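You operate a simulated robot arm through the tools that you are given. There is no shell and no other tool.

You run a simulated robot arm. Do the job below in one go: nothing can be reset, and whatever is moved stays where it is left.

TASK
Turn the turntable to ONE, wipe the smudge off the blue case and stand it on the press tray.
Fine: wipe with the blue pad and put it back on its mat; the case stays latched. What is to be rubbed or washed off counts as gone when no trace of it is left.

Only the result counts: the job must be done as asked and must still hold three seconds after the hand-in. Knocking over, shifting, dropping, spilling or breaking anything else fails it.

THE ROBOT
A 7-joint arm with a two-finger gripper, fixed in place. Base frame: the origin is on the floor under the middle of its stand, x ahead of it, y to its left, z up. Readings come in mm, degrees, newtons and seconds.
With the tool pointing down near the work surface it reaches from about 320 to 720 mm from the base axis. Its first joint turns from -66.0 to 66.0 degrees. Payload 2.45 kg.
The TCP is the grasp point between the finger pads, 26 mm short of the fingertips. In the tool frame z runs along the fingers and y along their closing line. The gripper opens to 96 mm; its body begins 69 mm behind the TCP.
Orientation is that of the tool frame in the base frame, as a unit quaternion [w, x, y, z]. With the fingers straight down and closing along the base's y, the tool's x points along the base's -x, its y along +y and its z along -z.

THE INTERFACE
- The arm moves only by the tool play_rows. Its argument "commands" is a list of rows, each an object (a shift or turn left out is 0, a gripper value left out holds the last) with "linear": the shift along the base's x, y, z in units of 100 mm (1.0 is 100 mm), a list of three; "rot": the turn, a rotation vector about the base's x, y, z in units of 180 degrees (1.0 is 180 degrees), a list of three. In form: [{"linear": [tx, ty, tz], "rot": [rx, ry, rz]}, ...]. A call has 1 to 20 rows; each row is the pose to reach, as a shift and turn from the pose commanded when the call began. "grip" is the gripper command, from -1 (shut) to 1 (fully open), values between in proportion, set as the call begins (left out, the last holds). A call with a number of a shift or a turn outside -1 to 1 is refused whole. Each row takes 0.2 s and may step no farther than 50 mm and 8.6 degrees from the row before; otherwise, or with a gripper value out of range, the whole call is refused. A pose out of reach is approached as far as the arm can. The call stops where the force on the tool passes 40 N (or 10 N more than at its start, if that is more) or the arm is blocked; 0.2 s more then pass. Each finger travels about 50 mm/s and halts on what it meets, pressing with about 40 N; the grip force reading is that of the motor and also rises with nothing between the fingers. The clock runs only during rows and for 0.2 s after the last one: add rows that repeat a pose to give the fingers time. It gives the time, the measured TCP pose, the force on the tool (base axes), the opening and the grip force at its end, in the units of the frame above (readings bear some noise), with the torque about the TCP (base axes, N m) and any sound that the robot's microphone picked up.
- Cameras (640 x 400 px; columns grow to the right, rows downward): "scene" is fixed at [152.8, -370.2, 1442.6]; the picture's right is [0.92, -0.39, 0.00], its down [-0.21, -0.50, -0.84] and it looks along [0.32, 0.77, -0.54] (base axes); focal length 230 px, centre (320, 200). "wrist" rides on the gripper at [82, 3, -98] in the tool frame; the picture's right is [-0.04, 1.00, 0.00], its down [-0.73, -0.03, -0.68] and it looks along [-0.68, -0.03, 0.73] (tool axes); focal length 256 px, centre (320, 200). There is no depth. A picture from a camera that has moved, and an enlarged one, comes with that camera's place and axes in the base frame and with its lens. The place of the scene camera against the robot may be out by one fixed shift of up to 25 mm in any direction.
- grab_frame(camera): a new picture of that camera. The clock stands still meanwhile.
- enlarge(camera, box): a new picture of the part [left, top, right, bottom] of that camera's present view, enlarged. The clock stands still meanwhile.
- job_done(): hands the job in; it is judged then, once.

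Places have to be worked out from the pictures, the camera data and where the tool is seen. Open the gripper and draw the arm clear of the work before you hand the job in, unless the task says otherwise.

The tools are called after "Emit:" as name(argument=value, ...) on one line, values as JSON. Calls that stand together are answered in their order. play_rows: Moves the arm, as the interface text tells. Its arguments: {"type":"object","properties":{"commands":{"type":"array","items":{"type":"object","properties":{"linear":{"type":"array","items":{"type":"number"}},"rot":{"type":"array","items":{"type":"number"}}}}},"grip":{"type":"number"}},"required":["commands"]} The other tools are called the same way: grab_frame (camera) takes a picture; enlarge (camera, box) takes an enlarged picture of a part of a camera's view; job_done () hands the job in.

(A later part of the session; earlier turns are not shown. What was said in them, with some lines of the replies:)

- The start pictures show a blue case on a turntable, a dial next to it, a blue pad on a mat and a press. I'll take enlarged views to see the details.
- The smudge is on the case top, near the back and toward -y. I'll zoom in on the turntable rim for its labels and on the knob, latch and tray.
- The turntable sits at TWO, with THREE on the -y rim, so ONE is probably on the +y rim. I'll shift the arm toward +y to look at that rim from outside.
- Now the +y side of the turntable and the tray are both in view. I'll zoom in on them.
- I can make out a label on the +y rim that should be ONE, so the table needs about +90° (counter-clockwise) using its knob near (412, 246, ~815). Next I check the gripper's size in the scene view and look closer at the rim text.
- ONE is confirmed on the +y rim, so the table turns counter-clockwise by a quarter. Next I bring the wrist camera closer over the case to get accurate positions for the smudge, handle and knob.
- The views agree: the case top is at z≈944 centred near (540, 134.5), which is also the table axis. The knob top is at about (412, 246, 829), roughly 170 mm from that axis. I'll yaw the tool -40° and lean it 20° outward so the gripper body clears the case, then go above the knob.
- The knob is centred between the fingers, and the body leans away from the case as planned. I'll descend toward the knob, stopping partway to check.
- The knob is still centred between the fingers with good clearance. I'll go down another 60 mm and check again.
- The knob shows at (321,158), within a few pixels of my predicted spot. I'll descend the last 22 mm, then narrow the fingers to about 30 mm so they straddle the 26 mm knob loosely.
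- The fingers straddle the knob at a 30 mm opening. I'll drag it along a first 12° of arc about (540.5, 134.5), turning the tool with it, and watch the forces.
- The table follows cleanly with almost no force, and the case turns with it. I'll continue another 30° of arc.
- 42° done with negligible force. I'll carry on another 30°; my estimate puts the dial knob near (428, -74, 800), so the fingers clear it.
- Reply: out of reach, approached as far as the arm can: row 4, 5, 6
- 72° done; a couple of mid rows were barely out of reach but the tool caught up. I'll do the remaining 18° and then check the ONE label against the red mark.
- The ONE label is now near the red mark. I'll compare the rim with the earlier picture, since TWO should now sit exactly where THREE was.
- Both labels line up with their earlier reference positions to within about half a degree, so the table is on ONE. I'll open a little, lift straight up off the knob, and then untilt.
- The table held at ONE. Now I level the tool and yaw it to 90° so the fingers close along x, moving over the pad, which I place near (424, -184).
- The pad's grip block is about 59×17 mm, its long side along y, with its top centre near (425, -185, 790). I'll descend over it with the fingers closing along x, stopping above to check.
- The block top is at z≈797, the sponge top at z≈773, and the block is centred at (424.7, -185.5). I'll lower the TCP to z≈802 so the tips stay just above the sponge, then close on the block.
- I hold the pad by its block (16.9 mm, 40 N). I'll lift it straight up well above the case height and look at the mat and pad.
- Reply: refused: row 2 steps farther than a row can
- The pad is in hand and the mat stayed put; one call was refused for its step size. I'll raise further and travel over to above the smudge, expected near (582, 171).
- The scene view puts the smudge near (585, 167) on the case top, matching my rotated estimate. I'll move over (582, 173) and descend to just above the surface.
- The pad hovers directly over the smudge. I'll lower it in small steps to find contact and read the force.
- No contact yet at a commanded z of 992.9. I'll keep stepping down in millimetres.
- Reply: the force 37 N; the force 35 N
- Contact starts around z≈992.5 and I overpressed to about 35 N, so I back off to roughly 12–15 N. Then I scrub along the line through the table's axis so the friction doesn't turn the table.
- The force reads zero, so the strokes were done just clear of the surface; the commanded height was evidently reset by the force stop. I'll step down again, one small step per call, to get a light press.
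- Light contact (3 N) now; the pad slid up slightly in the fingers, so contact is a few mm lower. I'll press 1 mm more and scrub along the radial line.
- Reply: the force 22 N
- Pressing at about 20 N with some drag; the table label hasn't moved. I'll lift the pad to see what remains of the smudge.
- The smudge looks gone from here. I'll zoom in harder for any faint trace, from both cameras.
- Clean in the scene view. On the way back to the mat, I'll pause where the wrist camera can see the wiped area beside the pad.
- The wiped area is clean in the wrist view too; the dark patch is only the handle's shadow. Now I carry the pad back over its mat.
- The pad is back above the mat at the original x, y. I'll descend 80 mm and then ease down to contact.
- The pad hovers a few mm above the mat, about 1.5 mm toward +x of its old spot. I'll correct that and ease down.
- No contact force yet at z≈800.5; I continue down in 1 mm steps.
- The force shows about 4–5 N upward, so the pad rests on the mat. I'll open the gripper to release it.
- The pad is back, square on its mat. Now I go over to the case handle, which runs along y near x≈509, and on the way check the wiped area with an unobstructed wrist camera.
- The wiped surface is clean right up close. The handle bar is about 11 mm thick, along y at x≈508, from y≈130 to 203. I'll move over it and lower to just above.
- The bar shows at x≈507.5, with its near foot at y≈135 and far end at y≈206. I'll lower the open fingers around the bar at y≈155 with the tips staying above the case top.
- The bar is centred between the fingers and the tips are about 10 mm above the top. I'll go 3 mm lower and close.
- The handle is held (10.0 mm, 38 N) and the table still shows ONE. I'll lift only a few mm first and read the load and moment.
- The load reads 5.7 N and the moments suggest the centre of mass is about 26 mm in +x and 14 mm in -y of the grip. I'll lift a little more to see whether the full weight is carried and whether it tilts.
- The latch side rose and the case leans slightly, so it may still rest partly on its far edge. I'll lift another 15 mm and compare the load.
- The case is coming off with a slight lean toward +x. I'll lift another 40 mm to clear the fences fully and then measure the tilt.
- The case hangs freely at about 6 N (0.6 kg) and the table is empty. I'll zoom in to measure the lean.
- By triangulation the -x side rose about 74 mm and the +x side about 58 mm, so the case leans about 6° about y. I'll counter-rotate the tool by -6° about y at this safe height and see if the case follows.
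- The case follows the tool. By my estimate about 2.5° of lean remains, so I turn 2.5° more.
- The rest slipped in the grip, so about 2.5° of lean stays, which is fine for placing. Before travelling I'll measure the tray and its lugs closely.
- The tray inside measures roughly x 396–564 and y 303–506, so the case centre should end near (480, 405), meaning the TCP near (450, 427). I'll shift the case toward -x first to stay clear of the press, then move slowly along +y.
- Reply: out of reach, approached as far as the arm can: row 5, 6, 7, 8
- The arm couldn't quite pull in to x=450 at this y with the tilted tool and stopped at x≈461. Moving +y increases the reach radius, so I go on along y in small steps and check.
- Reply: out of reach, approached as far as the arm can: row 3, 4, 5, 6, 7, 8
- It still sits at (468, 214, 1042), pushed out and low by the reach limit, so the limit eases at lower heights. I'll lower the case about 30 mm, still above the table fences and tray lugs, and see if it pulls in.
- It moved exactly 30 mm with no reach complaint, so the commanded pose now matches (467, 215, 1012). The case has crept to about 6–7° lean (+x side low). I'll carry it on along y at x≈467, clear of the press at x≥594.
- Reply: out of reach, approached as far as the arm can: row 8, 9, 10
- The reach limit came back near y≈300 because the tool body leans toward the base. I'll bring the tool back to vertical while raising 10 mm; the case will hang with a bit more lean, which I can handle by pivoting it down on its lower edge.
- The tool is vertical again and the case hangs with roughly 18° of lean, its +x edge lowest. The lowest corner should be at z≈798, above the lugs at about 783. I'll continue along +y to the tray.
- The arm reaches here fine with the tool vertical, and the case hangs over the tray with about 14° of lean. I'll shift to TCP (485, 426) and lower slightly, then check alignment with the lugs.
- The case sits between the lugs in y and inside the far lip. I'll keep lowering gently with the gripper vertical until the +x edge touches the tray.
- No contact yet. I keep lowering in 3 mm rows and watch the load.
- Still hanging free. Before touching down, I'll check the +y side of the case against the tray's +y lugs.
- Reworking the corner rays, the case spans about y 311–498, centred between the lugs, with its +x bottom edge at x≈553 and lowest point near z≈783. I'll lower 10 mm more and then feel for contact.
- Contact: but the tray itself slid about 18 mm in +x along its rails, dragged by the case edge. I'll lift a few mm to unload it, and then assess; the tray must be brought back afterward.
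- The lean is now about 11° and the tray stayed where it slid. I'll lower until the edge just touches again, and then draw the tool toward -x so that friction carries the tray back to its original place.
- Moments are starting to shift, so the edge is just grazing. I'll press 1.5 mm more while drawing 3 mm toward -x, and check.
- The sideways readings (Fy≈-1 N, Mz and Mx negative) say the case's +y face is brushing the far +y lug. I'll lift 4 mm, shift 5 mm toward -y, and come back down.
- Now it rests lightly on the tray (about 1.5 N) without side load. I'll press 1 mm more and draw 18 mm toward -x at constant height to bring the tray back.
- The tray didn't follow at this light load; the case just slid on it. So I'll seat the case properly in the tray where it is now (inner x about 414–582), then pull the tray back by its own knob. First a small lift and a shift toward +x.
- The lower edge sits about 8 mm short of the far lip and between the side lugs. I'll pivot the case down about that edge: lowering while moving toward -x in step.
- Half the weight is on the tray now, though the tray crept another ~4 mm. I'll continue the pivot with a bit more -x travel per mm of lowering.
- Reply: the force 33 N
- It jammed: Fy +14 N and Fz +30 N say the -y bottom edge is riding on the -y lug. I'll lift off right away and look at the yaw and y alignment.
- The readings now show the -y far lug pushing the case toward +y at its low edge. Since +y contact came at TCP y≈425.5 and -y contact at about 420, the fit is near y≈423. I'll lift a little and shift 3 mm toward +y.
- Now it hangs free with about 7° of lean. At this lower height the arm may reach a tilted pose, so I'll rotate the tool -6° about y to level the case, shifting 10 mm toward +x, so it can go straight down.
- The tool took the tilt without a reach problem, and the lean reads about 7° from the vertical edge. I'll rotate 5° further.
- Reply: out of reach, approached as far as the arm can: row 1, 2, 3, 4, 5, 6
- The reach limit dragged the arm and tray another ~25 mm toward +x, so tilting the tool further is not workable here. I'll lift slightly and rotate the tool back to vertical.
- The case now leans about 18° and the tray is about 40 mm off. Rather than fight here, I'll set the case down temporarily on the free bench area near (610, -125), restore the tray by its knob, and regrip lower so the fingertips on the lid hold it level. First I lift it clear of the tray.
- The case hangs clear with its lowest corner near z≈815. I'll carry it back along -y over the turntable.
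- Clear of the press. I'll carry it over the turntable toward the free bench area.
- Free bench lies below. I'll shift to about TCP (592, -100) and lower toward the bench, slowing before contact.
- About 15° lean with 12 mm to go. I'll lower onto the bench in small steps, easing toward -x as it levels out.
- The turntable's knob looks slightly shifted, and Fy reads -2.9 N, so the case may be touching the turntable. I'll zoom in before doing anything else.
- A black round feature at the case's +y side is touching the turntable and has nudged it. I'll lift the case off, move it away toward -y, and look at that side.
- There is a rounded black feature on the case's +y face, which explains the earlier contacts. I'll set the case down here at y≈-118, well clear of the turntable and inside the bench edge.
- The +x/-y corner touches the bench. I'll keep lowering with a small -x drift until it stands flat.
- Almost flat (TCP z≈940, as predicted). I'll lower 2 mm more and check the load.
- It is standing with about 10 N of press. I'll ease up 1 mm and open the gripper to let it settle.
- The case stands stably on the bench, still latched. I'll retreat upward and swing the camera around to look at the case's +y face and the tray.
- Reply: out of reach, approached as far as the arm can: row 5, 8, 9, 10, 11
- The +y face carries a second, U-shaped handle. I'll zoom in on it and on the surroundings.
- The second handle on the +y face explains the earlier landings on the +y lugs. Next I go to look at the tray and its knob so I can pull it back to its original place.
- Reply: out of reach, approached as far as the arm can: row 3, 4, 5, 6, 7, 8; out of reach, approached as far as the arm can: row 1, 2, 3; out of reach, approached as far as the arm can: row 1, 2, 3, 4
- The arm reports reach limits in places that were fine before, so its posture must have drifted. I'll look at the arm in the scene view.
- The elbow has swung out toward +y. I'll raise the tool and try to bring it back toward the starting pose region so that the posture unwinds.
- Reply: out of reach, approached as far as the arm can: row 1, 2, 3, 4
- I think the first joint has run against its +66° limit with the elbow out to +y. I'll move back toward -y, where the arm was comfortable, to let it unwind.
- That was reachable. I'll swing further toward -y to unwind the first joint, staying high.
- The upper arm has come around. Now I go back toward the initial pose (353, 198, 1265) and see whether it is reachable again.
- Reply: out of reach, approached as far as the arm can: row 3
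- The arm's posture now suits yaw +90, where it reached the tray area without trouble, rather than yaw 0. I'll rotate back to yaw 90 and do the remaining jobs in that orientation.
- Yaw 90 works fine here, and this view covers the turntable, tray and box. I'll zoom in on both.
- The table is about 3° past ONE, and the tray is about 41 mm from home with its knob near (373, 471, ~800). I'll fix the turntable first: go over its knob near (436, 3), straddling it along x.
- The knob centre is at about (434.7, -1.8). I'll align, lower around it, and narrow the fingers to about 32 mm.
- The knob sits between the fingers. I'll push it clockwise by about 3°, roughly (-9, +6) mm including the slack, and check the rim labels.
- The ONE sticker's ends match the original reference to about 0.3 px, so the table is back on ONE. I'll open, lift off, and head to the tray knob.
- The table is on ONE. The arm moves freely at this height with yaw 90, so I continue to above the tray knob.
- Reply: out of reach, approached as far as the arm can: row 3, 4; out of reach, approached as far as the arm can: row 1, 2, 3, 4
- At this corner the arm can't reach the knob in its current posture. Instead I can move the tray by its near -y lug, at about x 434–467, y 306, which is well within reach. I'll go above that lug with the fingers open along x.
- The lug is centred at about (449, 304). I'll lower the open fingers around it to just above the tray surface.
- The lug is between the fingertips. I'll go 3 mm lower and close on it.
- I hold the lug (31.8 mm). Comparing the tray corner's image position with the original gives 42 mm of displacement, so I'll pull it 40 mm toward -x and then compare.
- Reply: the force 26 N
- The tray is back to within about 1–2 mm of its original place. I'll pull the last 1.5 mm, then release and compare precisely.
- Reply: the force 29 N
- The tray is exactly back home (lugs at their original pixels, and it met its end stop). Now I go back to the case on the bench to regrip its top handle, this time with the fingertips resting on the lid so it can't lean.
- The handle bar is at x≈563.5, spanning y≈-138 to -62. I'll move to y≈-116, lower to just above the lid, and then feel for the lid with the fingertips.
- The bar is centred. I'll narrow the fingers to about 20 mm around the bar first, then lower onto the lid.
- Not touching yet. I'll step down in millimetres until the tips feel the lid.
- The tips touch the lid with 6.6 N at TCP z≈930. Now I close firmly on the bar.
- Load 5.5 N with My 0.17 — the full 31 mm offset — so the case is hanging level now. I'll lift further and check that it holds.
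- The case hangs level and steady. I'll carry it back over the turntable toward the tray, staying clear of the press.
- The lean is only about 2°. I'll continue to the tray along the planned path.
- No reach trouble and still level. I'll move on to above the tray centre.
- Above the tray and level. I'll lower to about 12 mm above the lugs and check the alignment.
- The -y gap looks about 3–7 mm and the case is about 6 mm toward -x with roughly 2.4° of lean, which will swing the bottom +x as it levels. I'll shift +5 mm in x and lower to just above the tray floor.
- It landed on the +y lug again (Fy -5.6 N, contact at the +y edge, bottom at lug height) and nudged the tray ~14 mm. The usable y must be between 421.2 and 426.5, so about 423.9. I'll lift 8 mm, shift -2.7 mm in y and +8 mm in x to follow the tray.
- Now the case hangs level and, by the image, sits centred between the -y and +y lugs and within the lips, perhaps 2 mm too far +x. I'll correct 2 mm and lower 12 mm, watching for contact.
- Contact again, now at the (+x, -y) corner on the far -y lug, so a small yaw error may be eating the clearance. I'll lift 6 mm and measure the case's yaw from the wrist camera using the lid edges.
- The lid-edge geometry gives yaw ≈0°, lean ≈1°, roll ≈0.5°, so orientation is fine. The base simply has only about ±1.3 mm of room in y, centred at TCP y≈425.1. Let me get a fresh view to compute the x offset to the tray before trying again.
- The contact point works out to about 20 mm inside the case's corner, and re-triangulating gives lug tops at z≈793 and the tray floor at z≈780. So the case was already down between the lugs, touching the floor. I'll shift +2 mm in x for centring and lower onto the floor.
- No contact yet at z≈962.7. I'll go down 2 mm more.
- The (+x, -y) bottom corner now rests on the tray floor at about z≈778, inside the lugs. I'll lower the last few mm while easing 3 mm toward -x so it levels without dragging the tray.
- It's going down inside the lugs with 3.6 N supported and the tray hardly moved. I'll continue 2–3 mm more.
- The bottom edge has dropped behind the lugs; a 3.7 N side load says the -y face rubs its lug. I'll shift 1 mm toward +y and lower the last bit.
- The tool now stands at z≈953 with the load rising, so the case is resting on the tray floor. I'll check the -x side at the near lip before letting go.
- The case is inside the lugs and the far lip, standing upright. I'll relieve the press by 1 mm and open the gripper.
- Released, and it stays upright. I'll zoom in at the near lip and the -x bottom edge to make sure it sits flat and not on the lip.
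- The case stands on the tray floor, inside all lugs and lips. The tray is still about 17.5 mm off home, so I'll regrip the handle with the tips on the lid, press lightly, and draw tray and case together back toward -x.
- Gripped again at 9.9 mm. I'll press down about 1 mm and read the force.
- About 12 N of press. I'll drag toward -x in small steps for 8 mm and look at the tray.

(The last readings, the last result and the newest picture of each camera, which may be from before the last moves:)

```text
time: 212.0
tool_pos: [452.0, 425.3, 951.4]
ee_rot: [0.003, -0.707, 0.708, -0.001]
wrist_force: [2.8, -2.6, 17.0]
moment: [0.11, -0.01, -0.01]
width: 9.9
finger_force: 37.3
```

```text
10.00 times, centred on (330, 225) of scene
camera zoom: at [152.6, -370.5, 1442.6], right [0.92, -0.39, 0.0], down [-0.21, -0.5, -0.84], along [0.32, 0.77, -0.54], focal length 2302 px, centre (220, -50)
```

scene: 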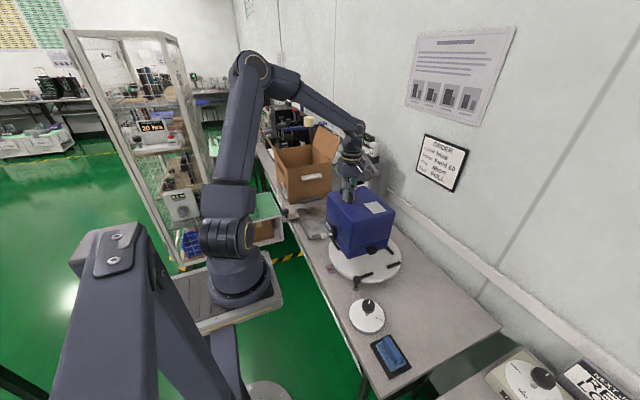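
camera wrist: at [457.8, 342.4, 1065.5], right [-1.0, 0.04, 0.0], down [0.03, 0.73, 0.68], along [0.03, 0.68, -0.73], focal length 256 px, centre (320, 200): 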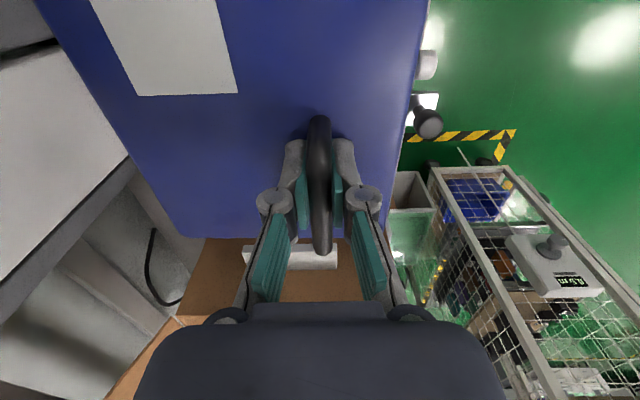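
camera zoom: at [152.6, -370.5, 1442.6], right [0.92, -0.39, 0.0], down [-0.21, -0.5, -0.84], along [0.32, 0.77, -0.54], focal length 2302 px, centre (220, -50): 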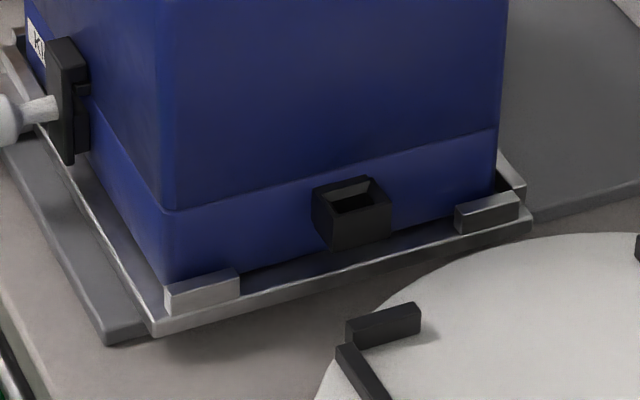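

The tray follows (about 7 mm). I'll drag the remaining ~11 mm.

Emit:
play_rows(commands=[{"linear": [-0.02, 0, 0]}, {"linear": [-0.04, 0, 0]}, {"linear": [-0.06, 0, 0]}, {"linear": [-0.08, 0, 0]}, {"linear": [-0.1, 0, 0]}, {"linear": [-0.1, 0, 0]}])

Emit:
enlarge(camera="scene", box=[305, 205, 355, 245])

```text
time: 213.4
tool_pos: [441.1, 425.4, 951.4]
ee_rot: [-0.001, 0.707, -0.707, 0.0]
wrist_force: [1.8, 2.0, 26.2]
moment: [-0.06, -0.07, -0.03]
width: 10.0
finger_force: 37.2
```

```text
10.00 times, centred on (330, 225) of scene
camera zoom: at [152.5, -370.5, 1442.6], right [0.92, -0.39, 0.0], down [-0.21, -0.5, -0.84], along [0.32, 0.77, -0.54], focal length 2302 px, centre (220, -50)
```

zoom: 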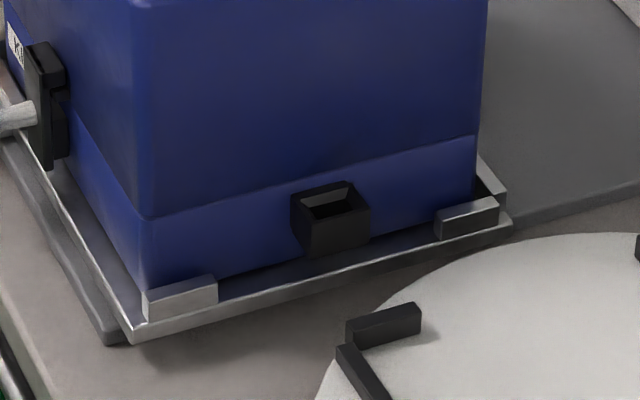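

Within about 1 mm of home. I'll nudge 1.5 mm more with slightly less press, then relieve the load and open.

Emit:
play_rows(commands=[{"linear": [-0.008, 0, 0.003]}, {"linear": [-0.015, 0, 0.003]}, {"linear": [-0.015, 0, 0.003]}])

Emit:
play_rows(commands=[{"linear": [0, 0, 0.01]}, {"linear": [0, 0, 0.015]}, {"linear": [0, 0, 0.015]}])

Emit:
play_rows(commands=[{"linear": [0, 0, 0]}, {"linear": [0, 0, 0]}, {"linear": [0, 0, 0]}, {"linear": [0, 0, 0]}], grip=-0.45)

Emit:
enlarge(camera="scene", box=[305, 205, 355, 245])

Emit:
enlarge(camera="scene", box=[280, 165, 370, 245])

```text
time: 214.2
tool_pos: [439.1, 425.3, 951.3]
ee_rot: [0.002, -0.707, 0.707, -0.002]
wrist_force: [5.4, 1.8, 23.2]
moment: [0.46, -0.04, -0.03]
width: 10.0
finger_force: 36.9
```

```text
time: 215.0
tool_pos: [439.4, 424.8, 951.3]
ee_rot: [0.001, 0.708, -0.706, 0.0]
wrist_force: [2.9, 1.9, 3.3]
moment: [0.86, 0.02, -0.18]
width: 9.7
finger_force: 37.0
```

```text
time: 216.0
tool_pos: [439.6, 424.9, 952.9]
ee_rot: [-0.001, 0.708, -0.707, 0.001]
wrist_force: [0.5, -0.1, 0.3]
moment: [0.02, -0.03, 0.02]
width: 26.5
finger_force: 0.1
```

```text
10.00 times, centred on (330, 225) of scene
camera zoom: at [152.8, -370.2, 1442.6], right [0.92, -0.39, 0.0], down [-0.21, -0.5, -0.84], along [0.32, 0.77, -0.54], focal length 2302 px, centre (220, -50)
```

zoom: 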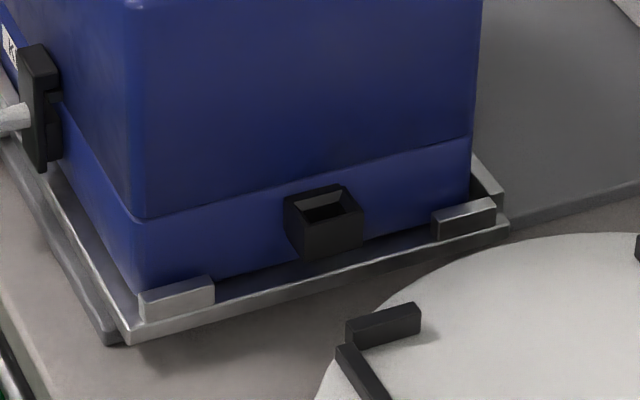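

```text
5.00 times, centred on (325, 205) of scene
camera zoom: at [152.8, -370.2, 1442.6], right [0.92, -0.39, 0.0], down [-0.21, -0.5, -0.84], along [0.32, 0.77, -0.54], focal length 1151 px, centre (295, 175)
```

zoom: 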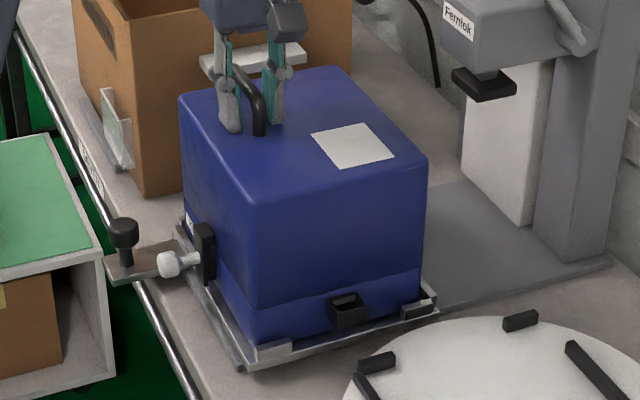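

The tray is exactly home (lugs at their original pixels), and the case stands in it. I'll open a little more and lift straight up off the handle.

Emit:
play_rows(commands=[{"linear": [0, 0, 0]}, {"linear": [0, 0, 0]}, {"linear": [0, 0, 0.05]}, {"linear": [0, 0, 0.15]}, {"linear": [0, 0, 0.35]}, {"linear": [0, 0, 0.6]}, {"linear": [0, 0, 0.9]}, {"linear": [0, 0, 0.9]}], grip=-0.1)

Emit:
enlarge(camera="scene", box=[280, 165, 370, 245])

Emit:
grab_frame(camera="wrist")

Emit:
grab_frame(camera="scene")

```text
time: 217.8
tool_pos: [440.9, 425.3, 1042.5]
ee_rot: [-0.001, 0.708, -0.706, 0.0]
wrist_force: [0.0, 0.2, 0.5]
moment: [0.0, -0.03, -0.02]
width: 43.2
finger_force: 0.1
```

```text
5.00 times, centred on (325, 205) of scene
camera zoom: at [152.8, -370.2, 1442.6], right [0.92, -0.39, 0.0], down [-0.21, -0.5, -0.84], along [0.32, 0.77, -0.54], focal length 1151 px, centre (295, 175)
```

zoom: 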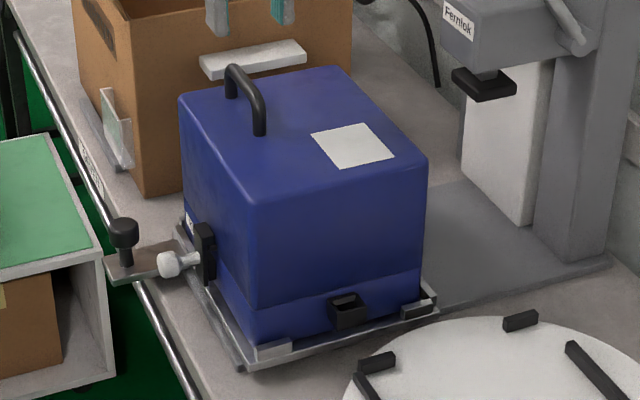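

```text
taken
camera wrist: at [436.4, 343.7, 1140.1], right [-1.0, 0.04, 0.0], down [0.03, 0.73, 0.68], along [0.03, 0.68, -0.73], focal length 256 px, centre (320, 200)
```

wrist: 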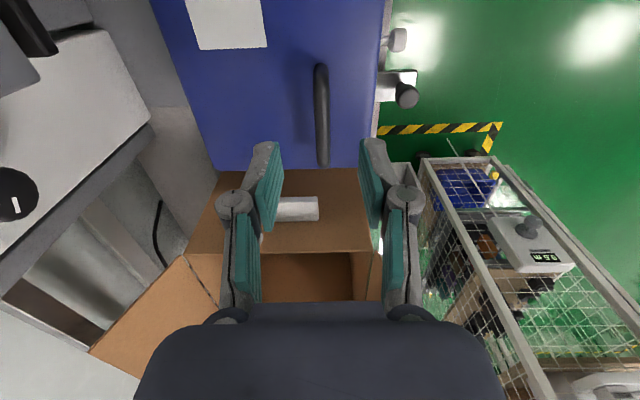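

```text
taken
```

scene: 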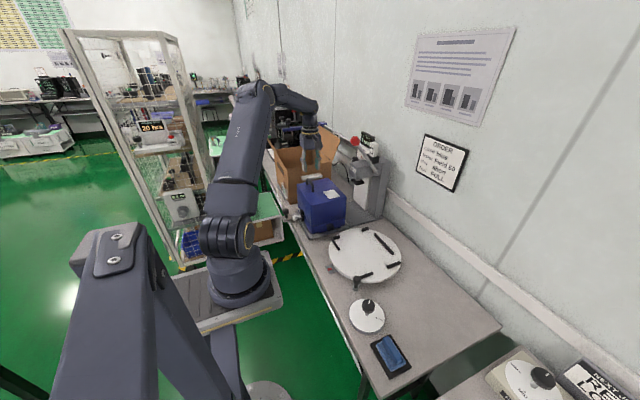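

The case stands alone in the tray. I'll check from above that the lid is level and clean, and re-verify the turntable, pad and latch.

Emit:
enlarge(camera="wrist", box=[150, 0, 400, 175])

Emit:
enlarge(camera="scene", box=[325, 235, 405, 285])

Emit:
enlarge(camera="scene", box=[340, 285, 450, 385])

Emit:
enlarge(camera="scene", box=[295, 175, 355, 220])

Emit:
enlarge(camera="scene", box=[298, 205, 348, 243])

```text
2.29 times, centred on (275, 88) of wrist
camera zoom: at [436.4, 343.7, 1140.1], right [-1.0, 0.04, 0.0], down [0.03, 0.73, 0.68], along [0.03, 0.68, -0.73], focal length 585 px, centre (423, 457)
```

zoom: 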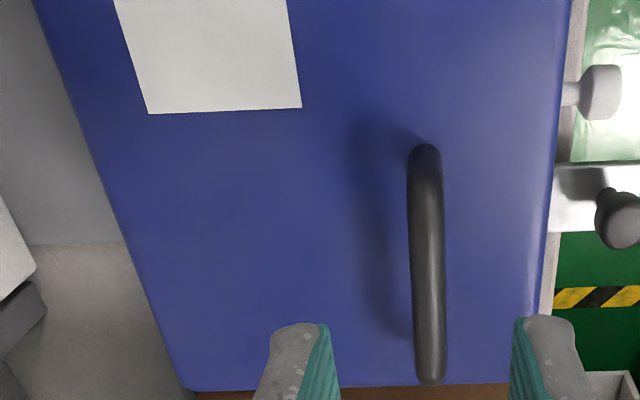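

```text
8.00 times, centred on (365, 260) of scene
camera zoom: at [152.8, -370.2, 1442.6], right [0.92, -0.39, 0.0], down [-0.21, -0.5, -0.84], along [0.32, 0.77, -0.54], focal length 1841 px, centre (-40, -280)
```

zoom: 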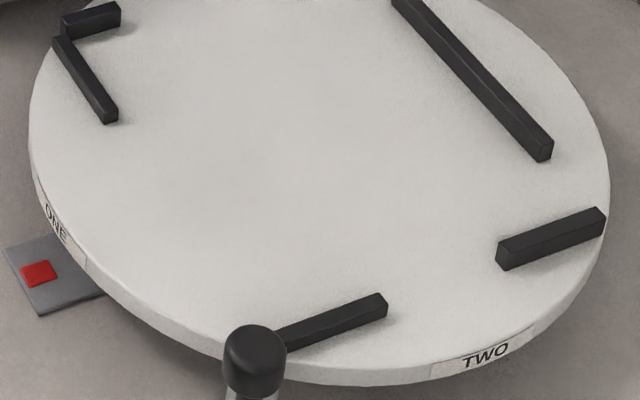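

```text
4.00 times, centred on (395, 335) of scene
camera zoom: at [152.8, -370.2, 1442.6], right [0.92, -0.39, 0.0], down [-0.21, -0.5, -0.84], along [0.32, 0.77, -0.54], focal length 921 px, centre (20, -340)
```

zoom: 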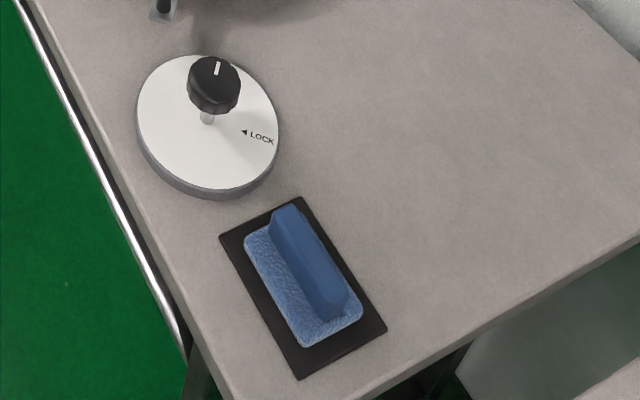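

```text
8.89 times, centred on (325, 198) of scene
camera zoom: at [152.8, -370.2, 1442.6], right [0.92, -0.39, 0.0], down [-0.21, -0.5, -0.84], along [0.32, 0.77, -0.54], focal length 2046 px, centre (276, 222)
```

zoom: 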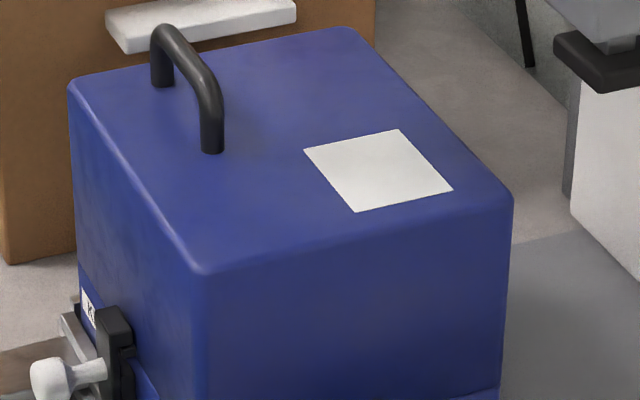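

```text
10.53 times, centred on (323, 224) of scene
camera zoom: at [152.8, -370.2, 1442.6], right [0.92, -0.39, 0.0], down [-0.21, -0.5, -0.84], along [0.32, 0.77, -0.54], focal length 2423 px, centre (288, -53)
```

zoom: 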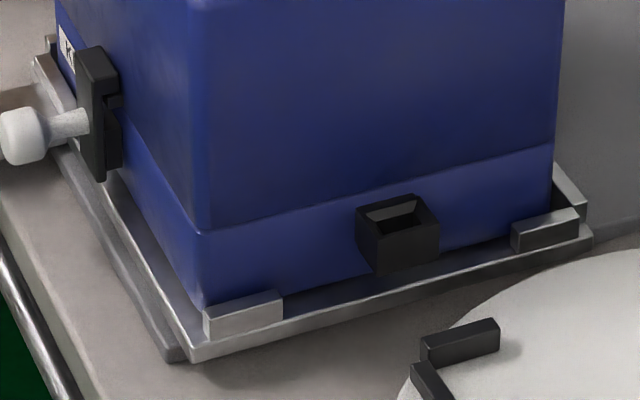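

Everything checks out: the lid is level and clean, the latch is closed, ONE sits at the mark, and the pad is on its mat. I'll open the gripper and draw the arm up and away from the work.

Emit:
play_rows(commands=[{"linear": [0, 0, 0.3]}, {"linear": [0, -0.1, 0.6]}, {"linear": [0, -0.3, 0.9]}, {"linear": [0, -0.6, 1.0]}, {"linear": [0, -0.9, 1.0]}], grip=1)

Emit:
play_rows(commands=[{"linear": [0, -0.35, 0.3]}, {"linear": [0, -0.7, 0.5]}, {"linear": [0, -1.0, 0.6]}, {"linear": [0, -1.0, 0.6]}, {"linear": [0, -1.0, 0.6]}])

Emit:
grab_frame(camera="scene")

Emit:
enlarge(camera="scene", box=[280, 165, 400, 285])

```text
time: 219.0
tool_pos: [449.6, 337.3, 1143.2]
ee_rot: [0.0, 0.707, -0.707, -0.003]
wrist_force: [0.0, 0.5, 0.9]
moment: [0.04, -0.03, 0.03]
width: 96.1
finger_force: 0.0
out of reach, approached as far as the arm can: row 5
```

```text
time: 220.2
tool_pos: [466.9, 241.2, 1204.0]
ee_rot: [0.0, 0.707, -0.707, -0.001]
wrist_force: [0.3, 0.1, 0.4]
moment: [0.02, 0.01, 0.01]
width: 95.9
finger_force: 0.0
out of reach, approached as far as the arm can: row 1, 2, 3, 4, 5
```

```text
taken
```

scene: 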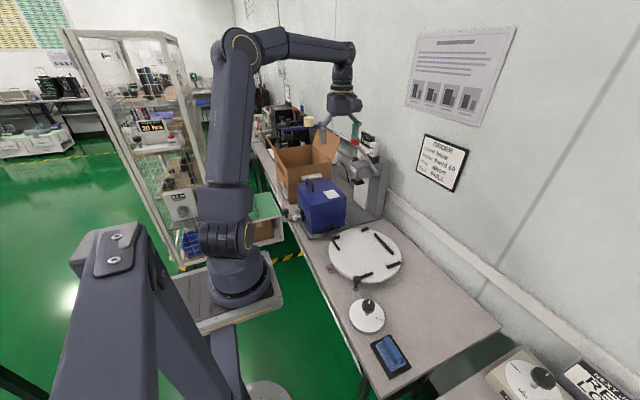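

```text
3.33 times, centred on (340, 225) of scene
camera zoom: at [152.8, -370.2, 1442.6], right [0.92, -0.39, 0.0], down [-0.21, -0.5, -0.84], along [0.32, 0.77, -0.54], focal length 767 px, centre (253, 117)
```

zoom: 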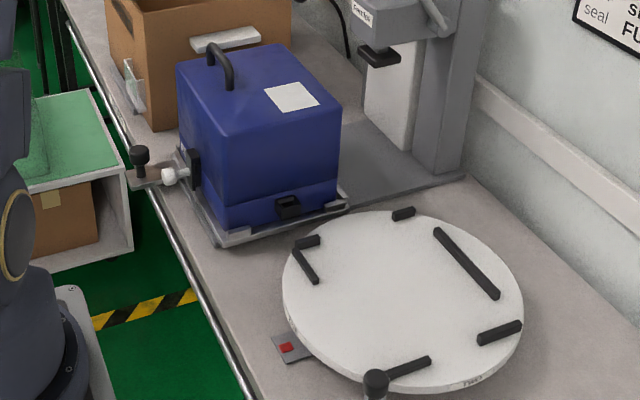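

The arm is clear, and the red lever and the rest look untouched. One last small retreat and a final look before handing in.

Emit:
play_rows(commands=[{"linear": [0, -0.3, 0]}, {"linear": [0, -0.6, 0]}, {"linear": [0, -0.9, 0]}, {"linear": [0, -0.9, 0]}, {"linear": [0, -0.9, 0]}])

Emit:
enlarge(camera="scene", box=[322, 250, 352, 278])

Emit:
enlarge(camera="scene", box=[288, 170, 368, 240])

```text
time: 221.4
tool_pos: [479.8, 153.8, 1201.4]
ee_rot: [-0.001, 0.707, -0.707, -0.001]
wrist_force: [0.0, -0.7, -0.9]
moment: [-0.01, -0.01, -0.01]
width: 96.2
finger_force: 0.0
out of reach, approached as far as the arm can: row 1, 2, 3, 4, 5
```

```text
14.29 times, centred on (337, 264) of scene
camera zoom: at [152.8, -370.2, 1442.6], right [0.92, -0.39, 0.0], down [-0.21, -0.5, -0.84], along [0.32, 0.77, -0.54], focal length 3288 px, centre (77, -714)
```

zoom: 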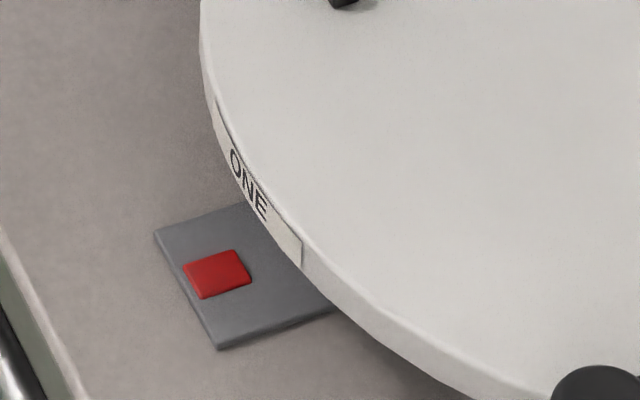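

```text
5.71 times, centred on (328, 205) of scene
camera zoom: at [152.8, -370.2, 1442.6], right [0.92, -0.39, 0.0], down [-0.21, -0.5, -0.84], along [0.32, 0.77, -0.54], focal length 1315 px, centre (274, 171)
```

zoom: 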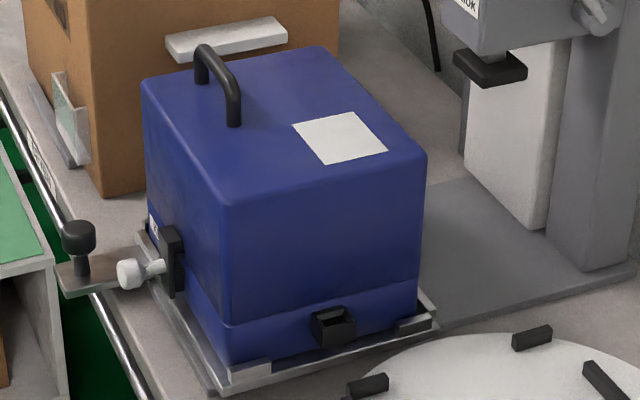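

The final pictures show ONE at the red mark and the clean, latched case standing level in the tray at its home position. The pad is on its mat, and the arm is clear with the gripper open, so I hand the job in.

Emit:
job_done()

```text
The job is handed in.
```

The job is handed in. In the final pictures, everything you asked for is in place:

- **Turntable:** ONE is at the red mark, within about half a degree.
- **Case:** the smudge is gone with no trace visible, the latch is closed, and the case stands level on the press tray, inside its lugs and lips.
- **Pad:** it is back on its mat.
- **Arm:** it is clear of the work with the gripper open.

Three things happened along the way:

- **Press tray:** I dragged the tray up to about 42 mm along its rails during failed placements. I pulled it back until its lugs were at their original position in the pictures.
- **Turntable nudge:** the case's second handle, on its +y face, pushed the turntable about 3° past ONE. I turned it back with its knob.
- **Temporary set-down:** the case swung when first lifted by its off-centre top handle. I stood it on the free bench area for a while and regripped it lower before placing it.

I saw no other shifted, dropped or damaged items in the pictures.
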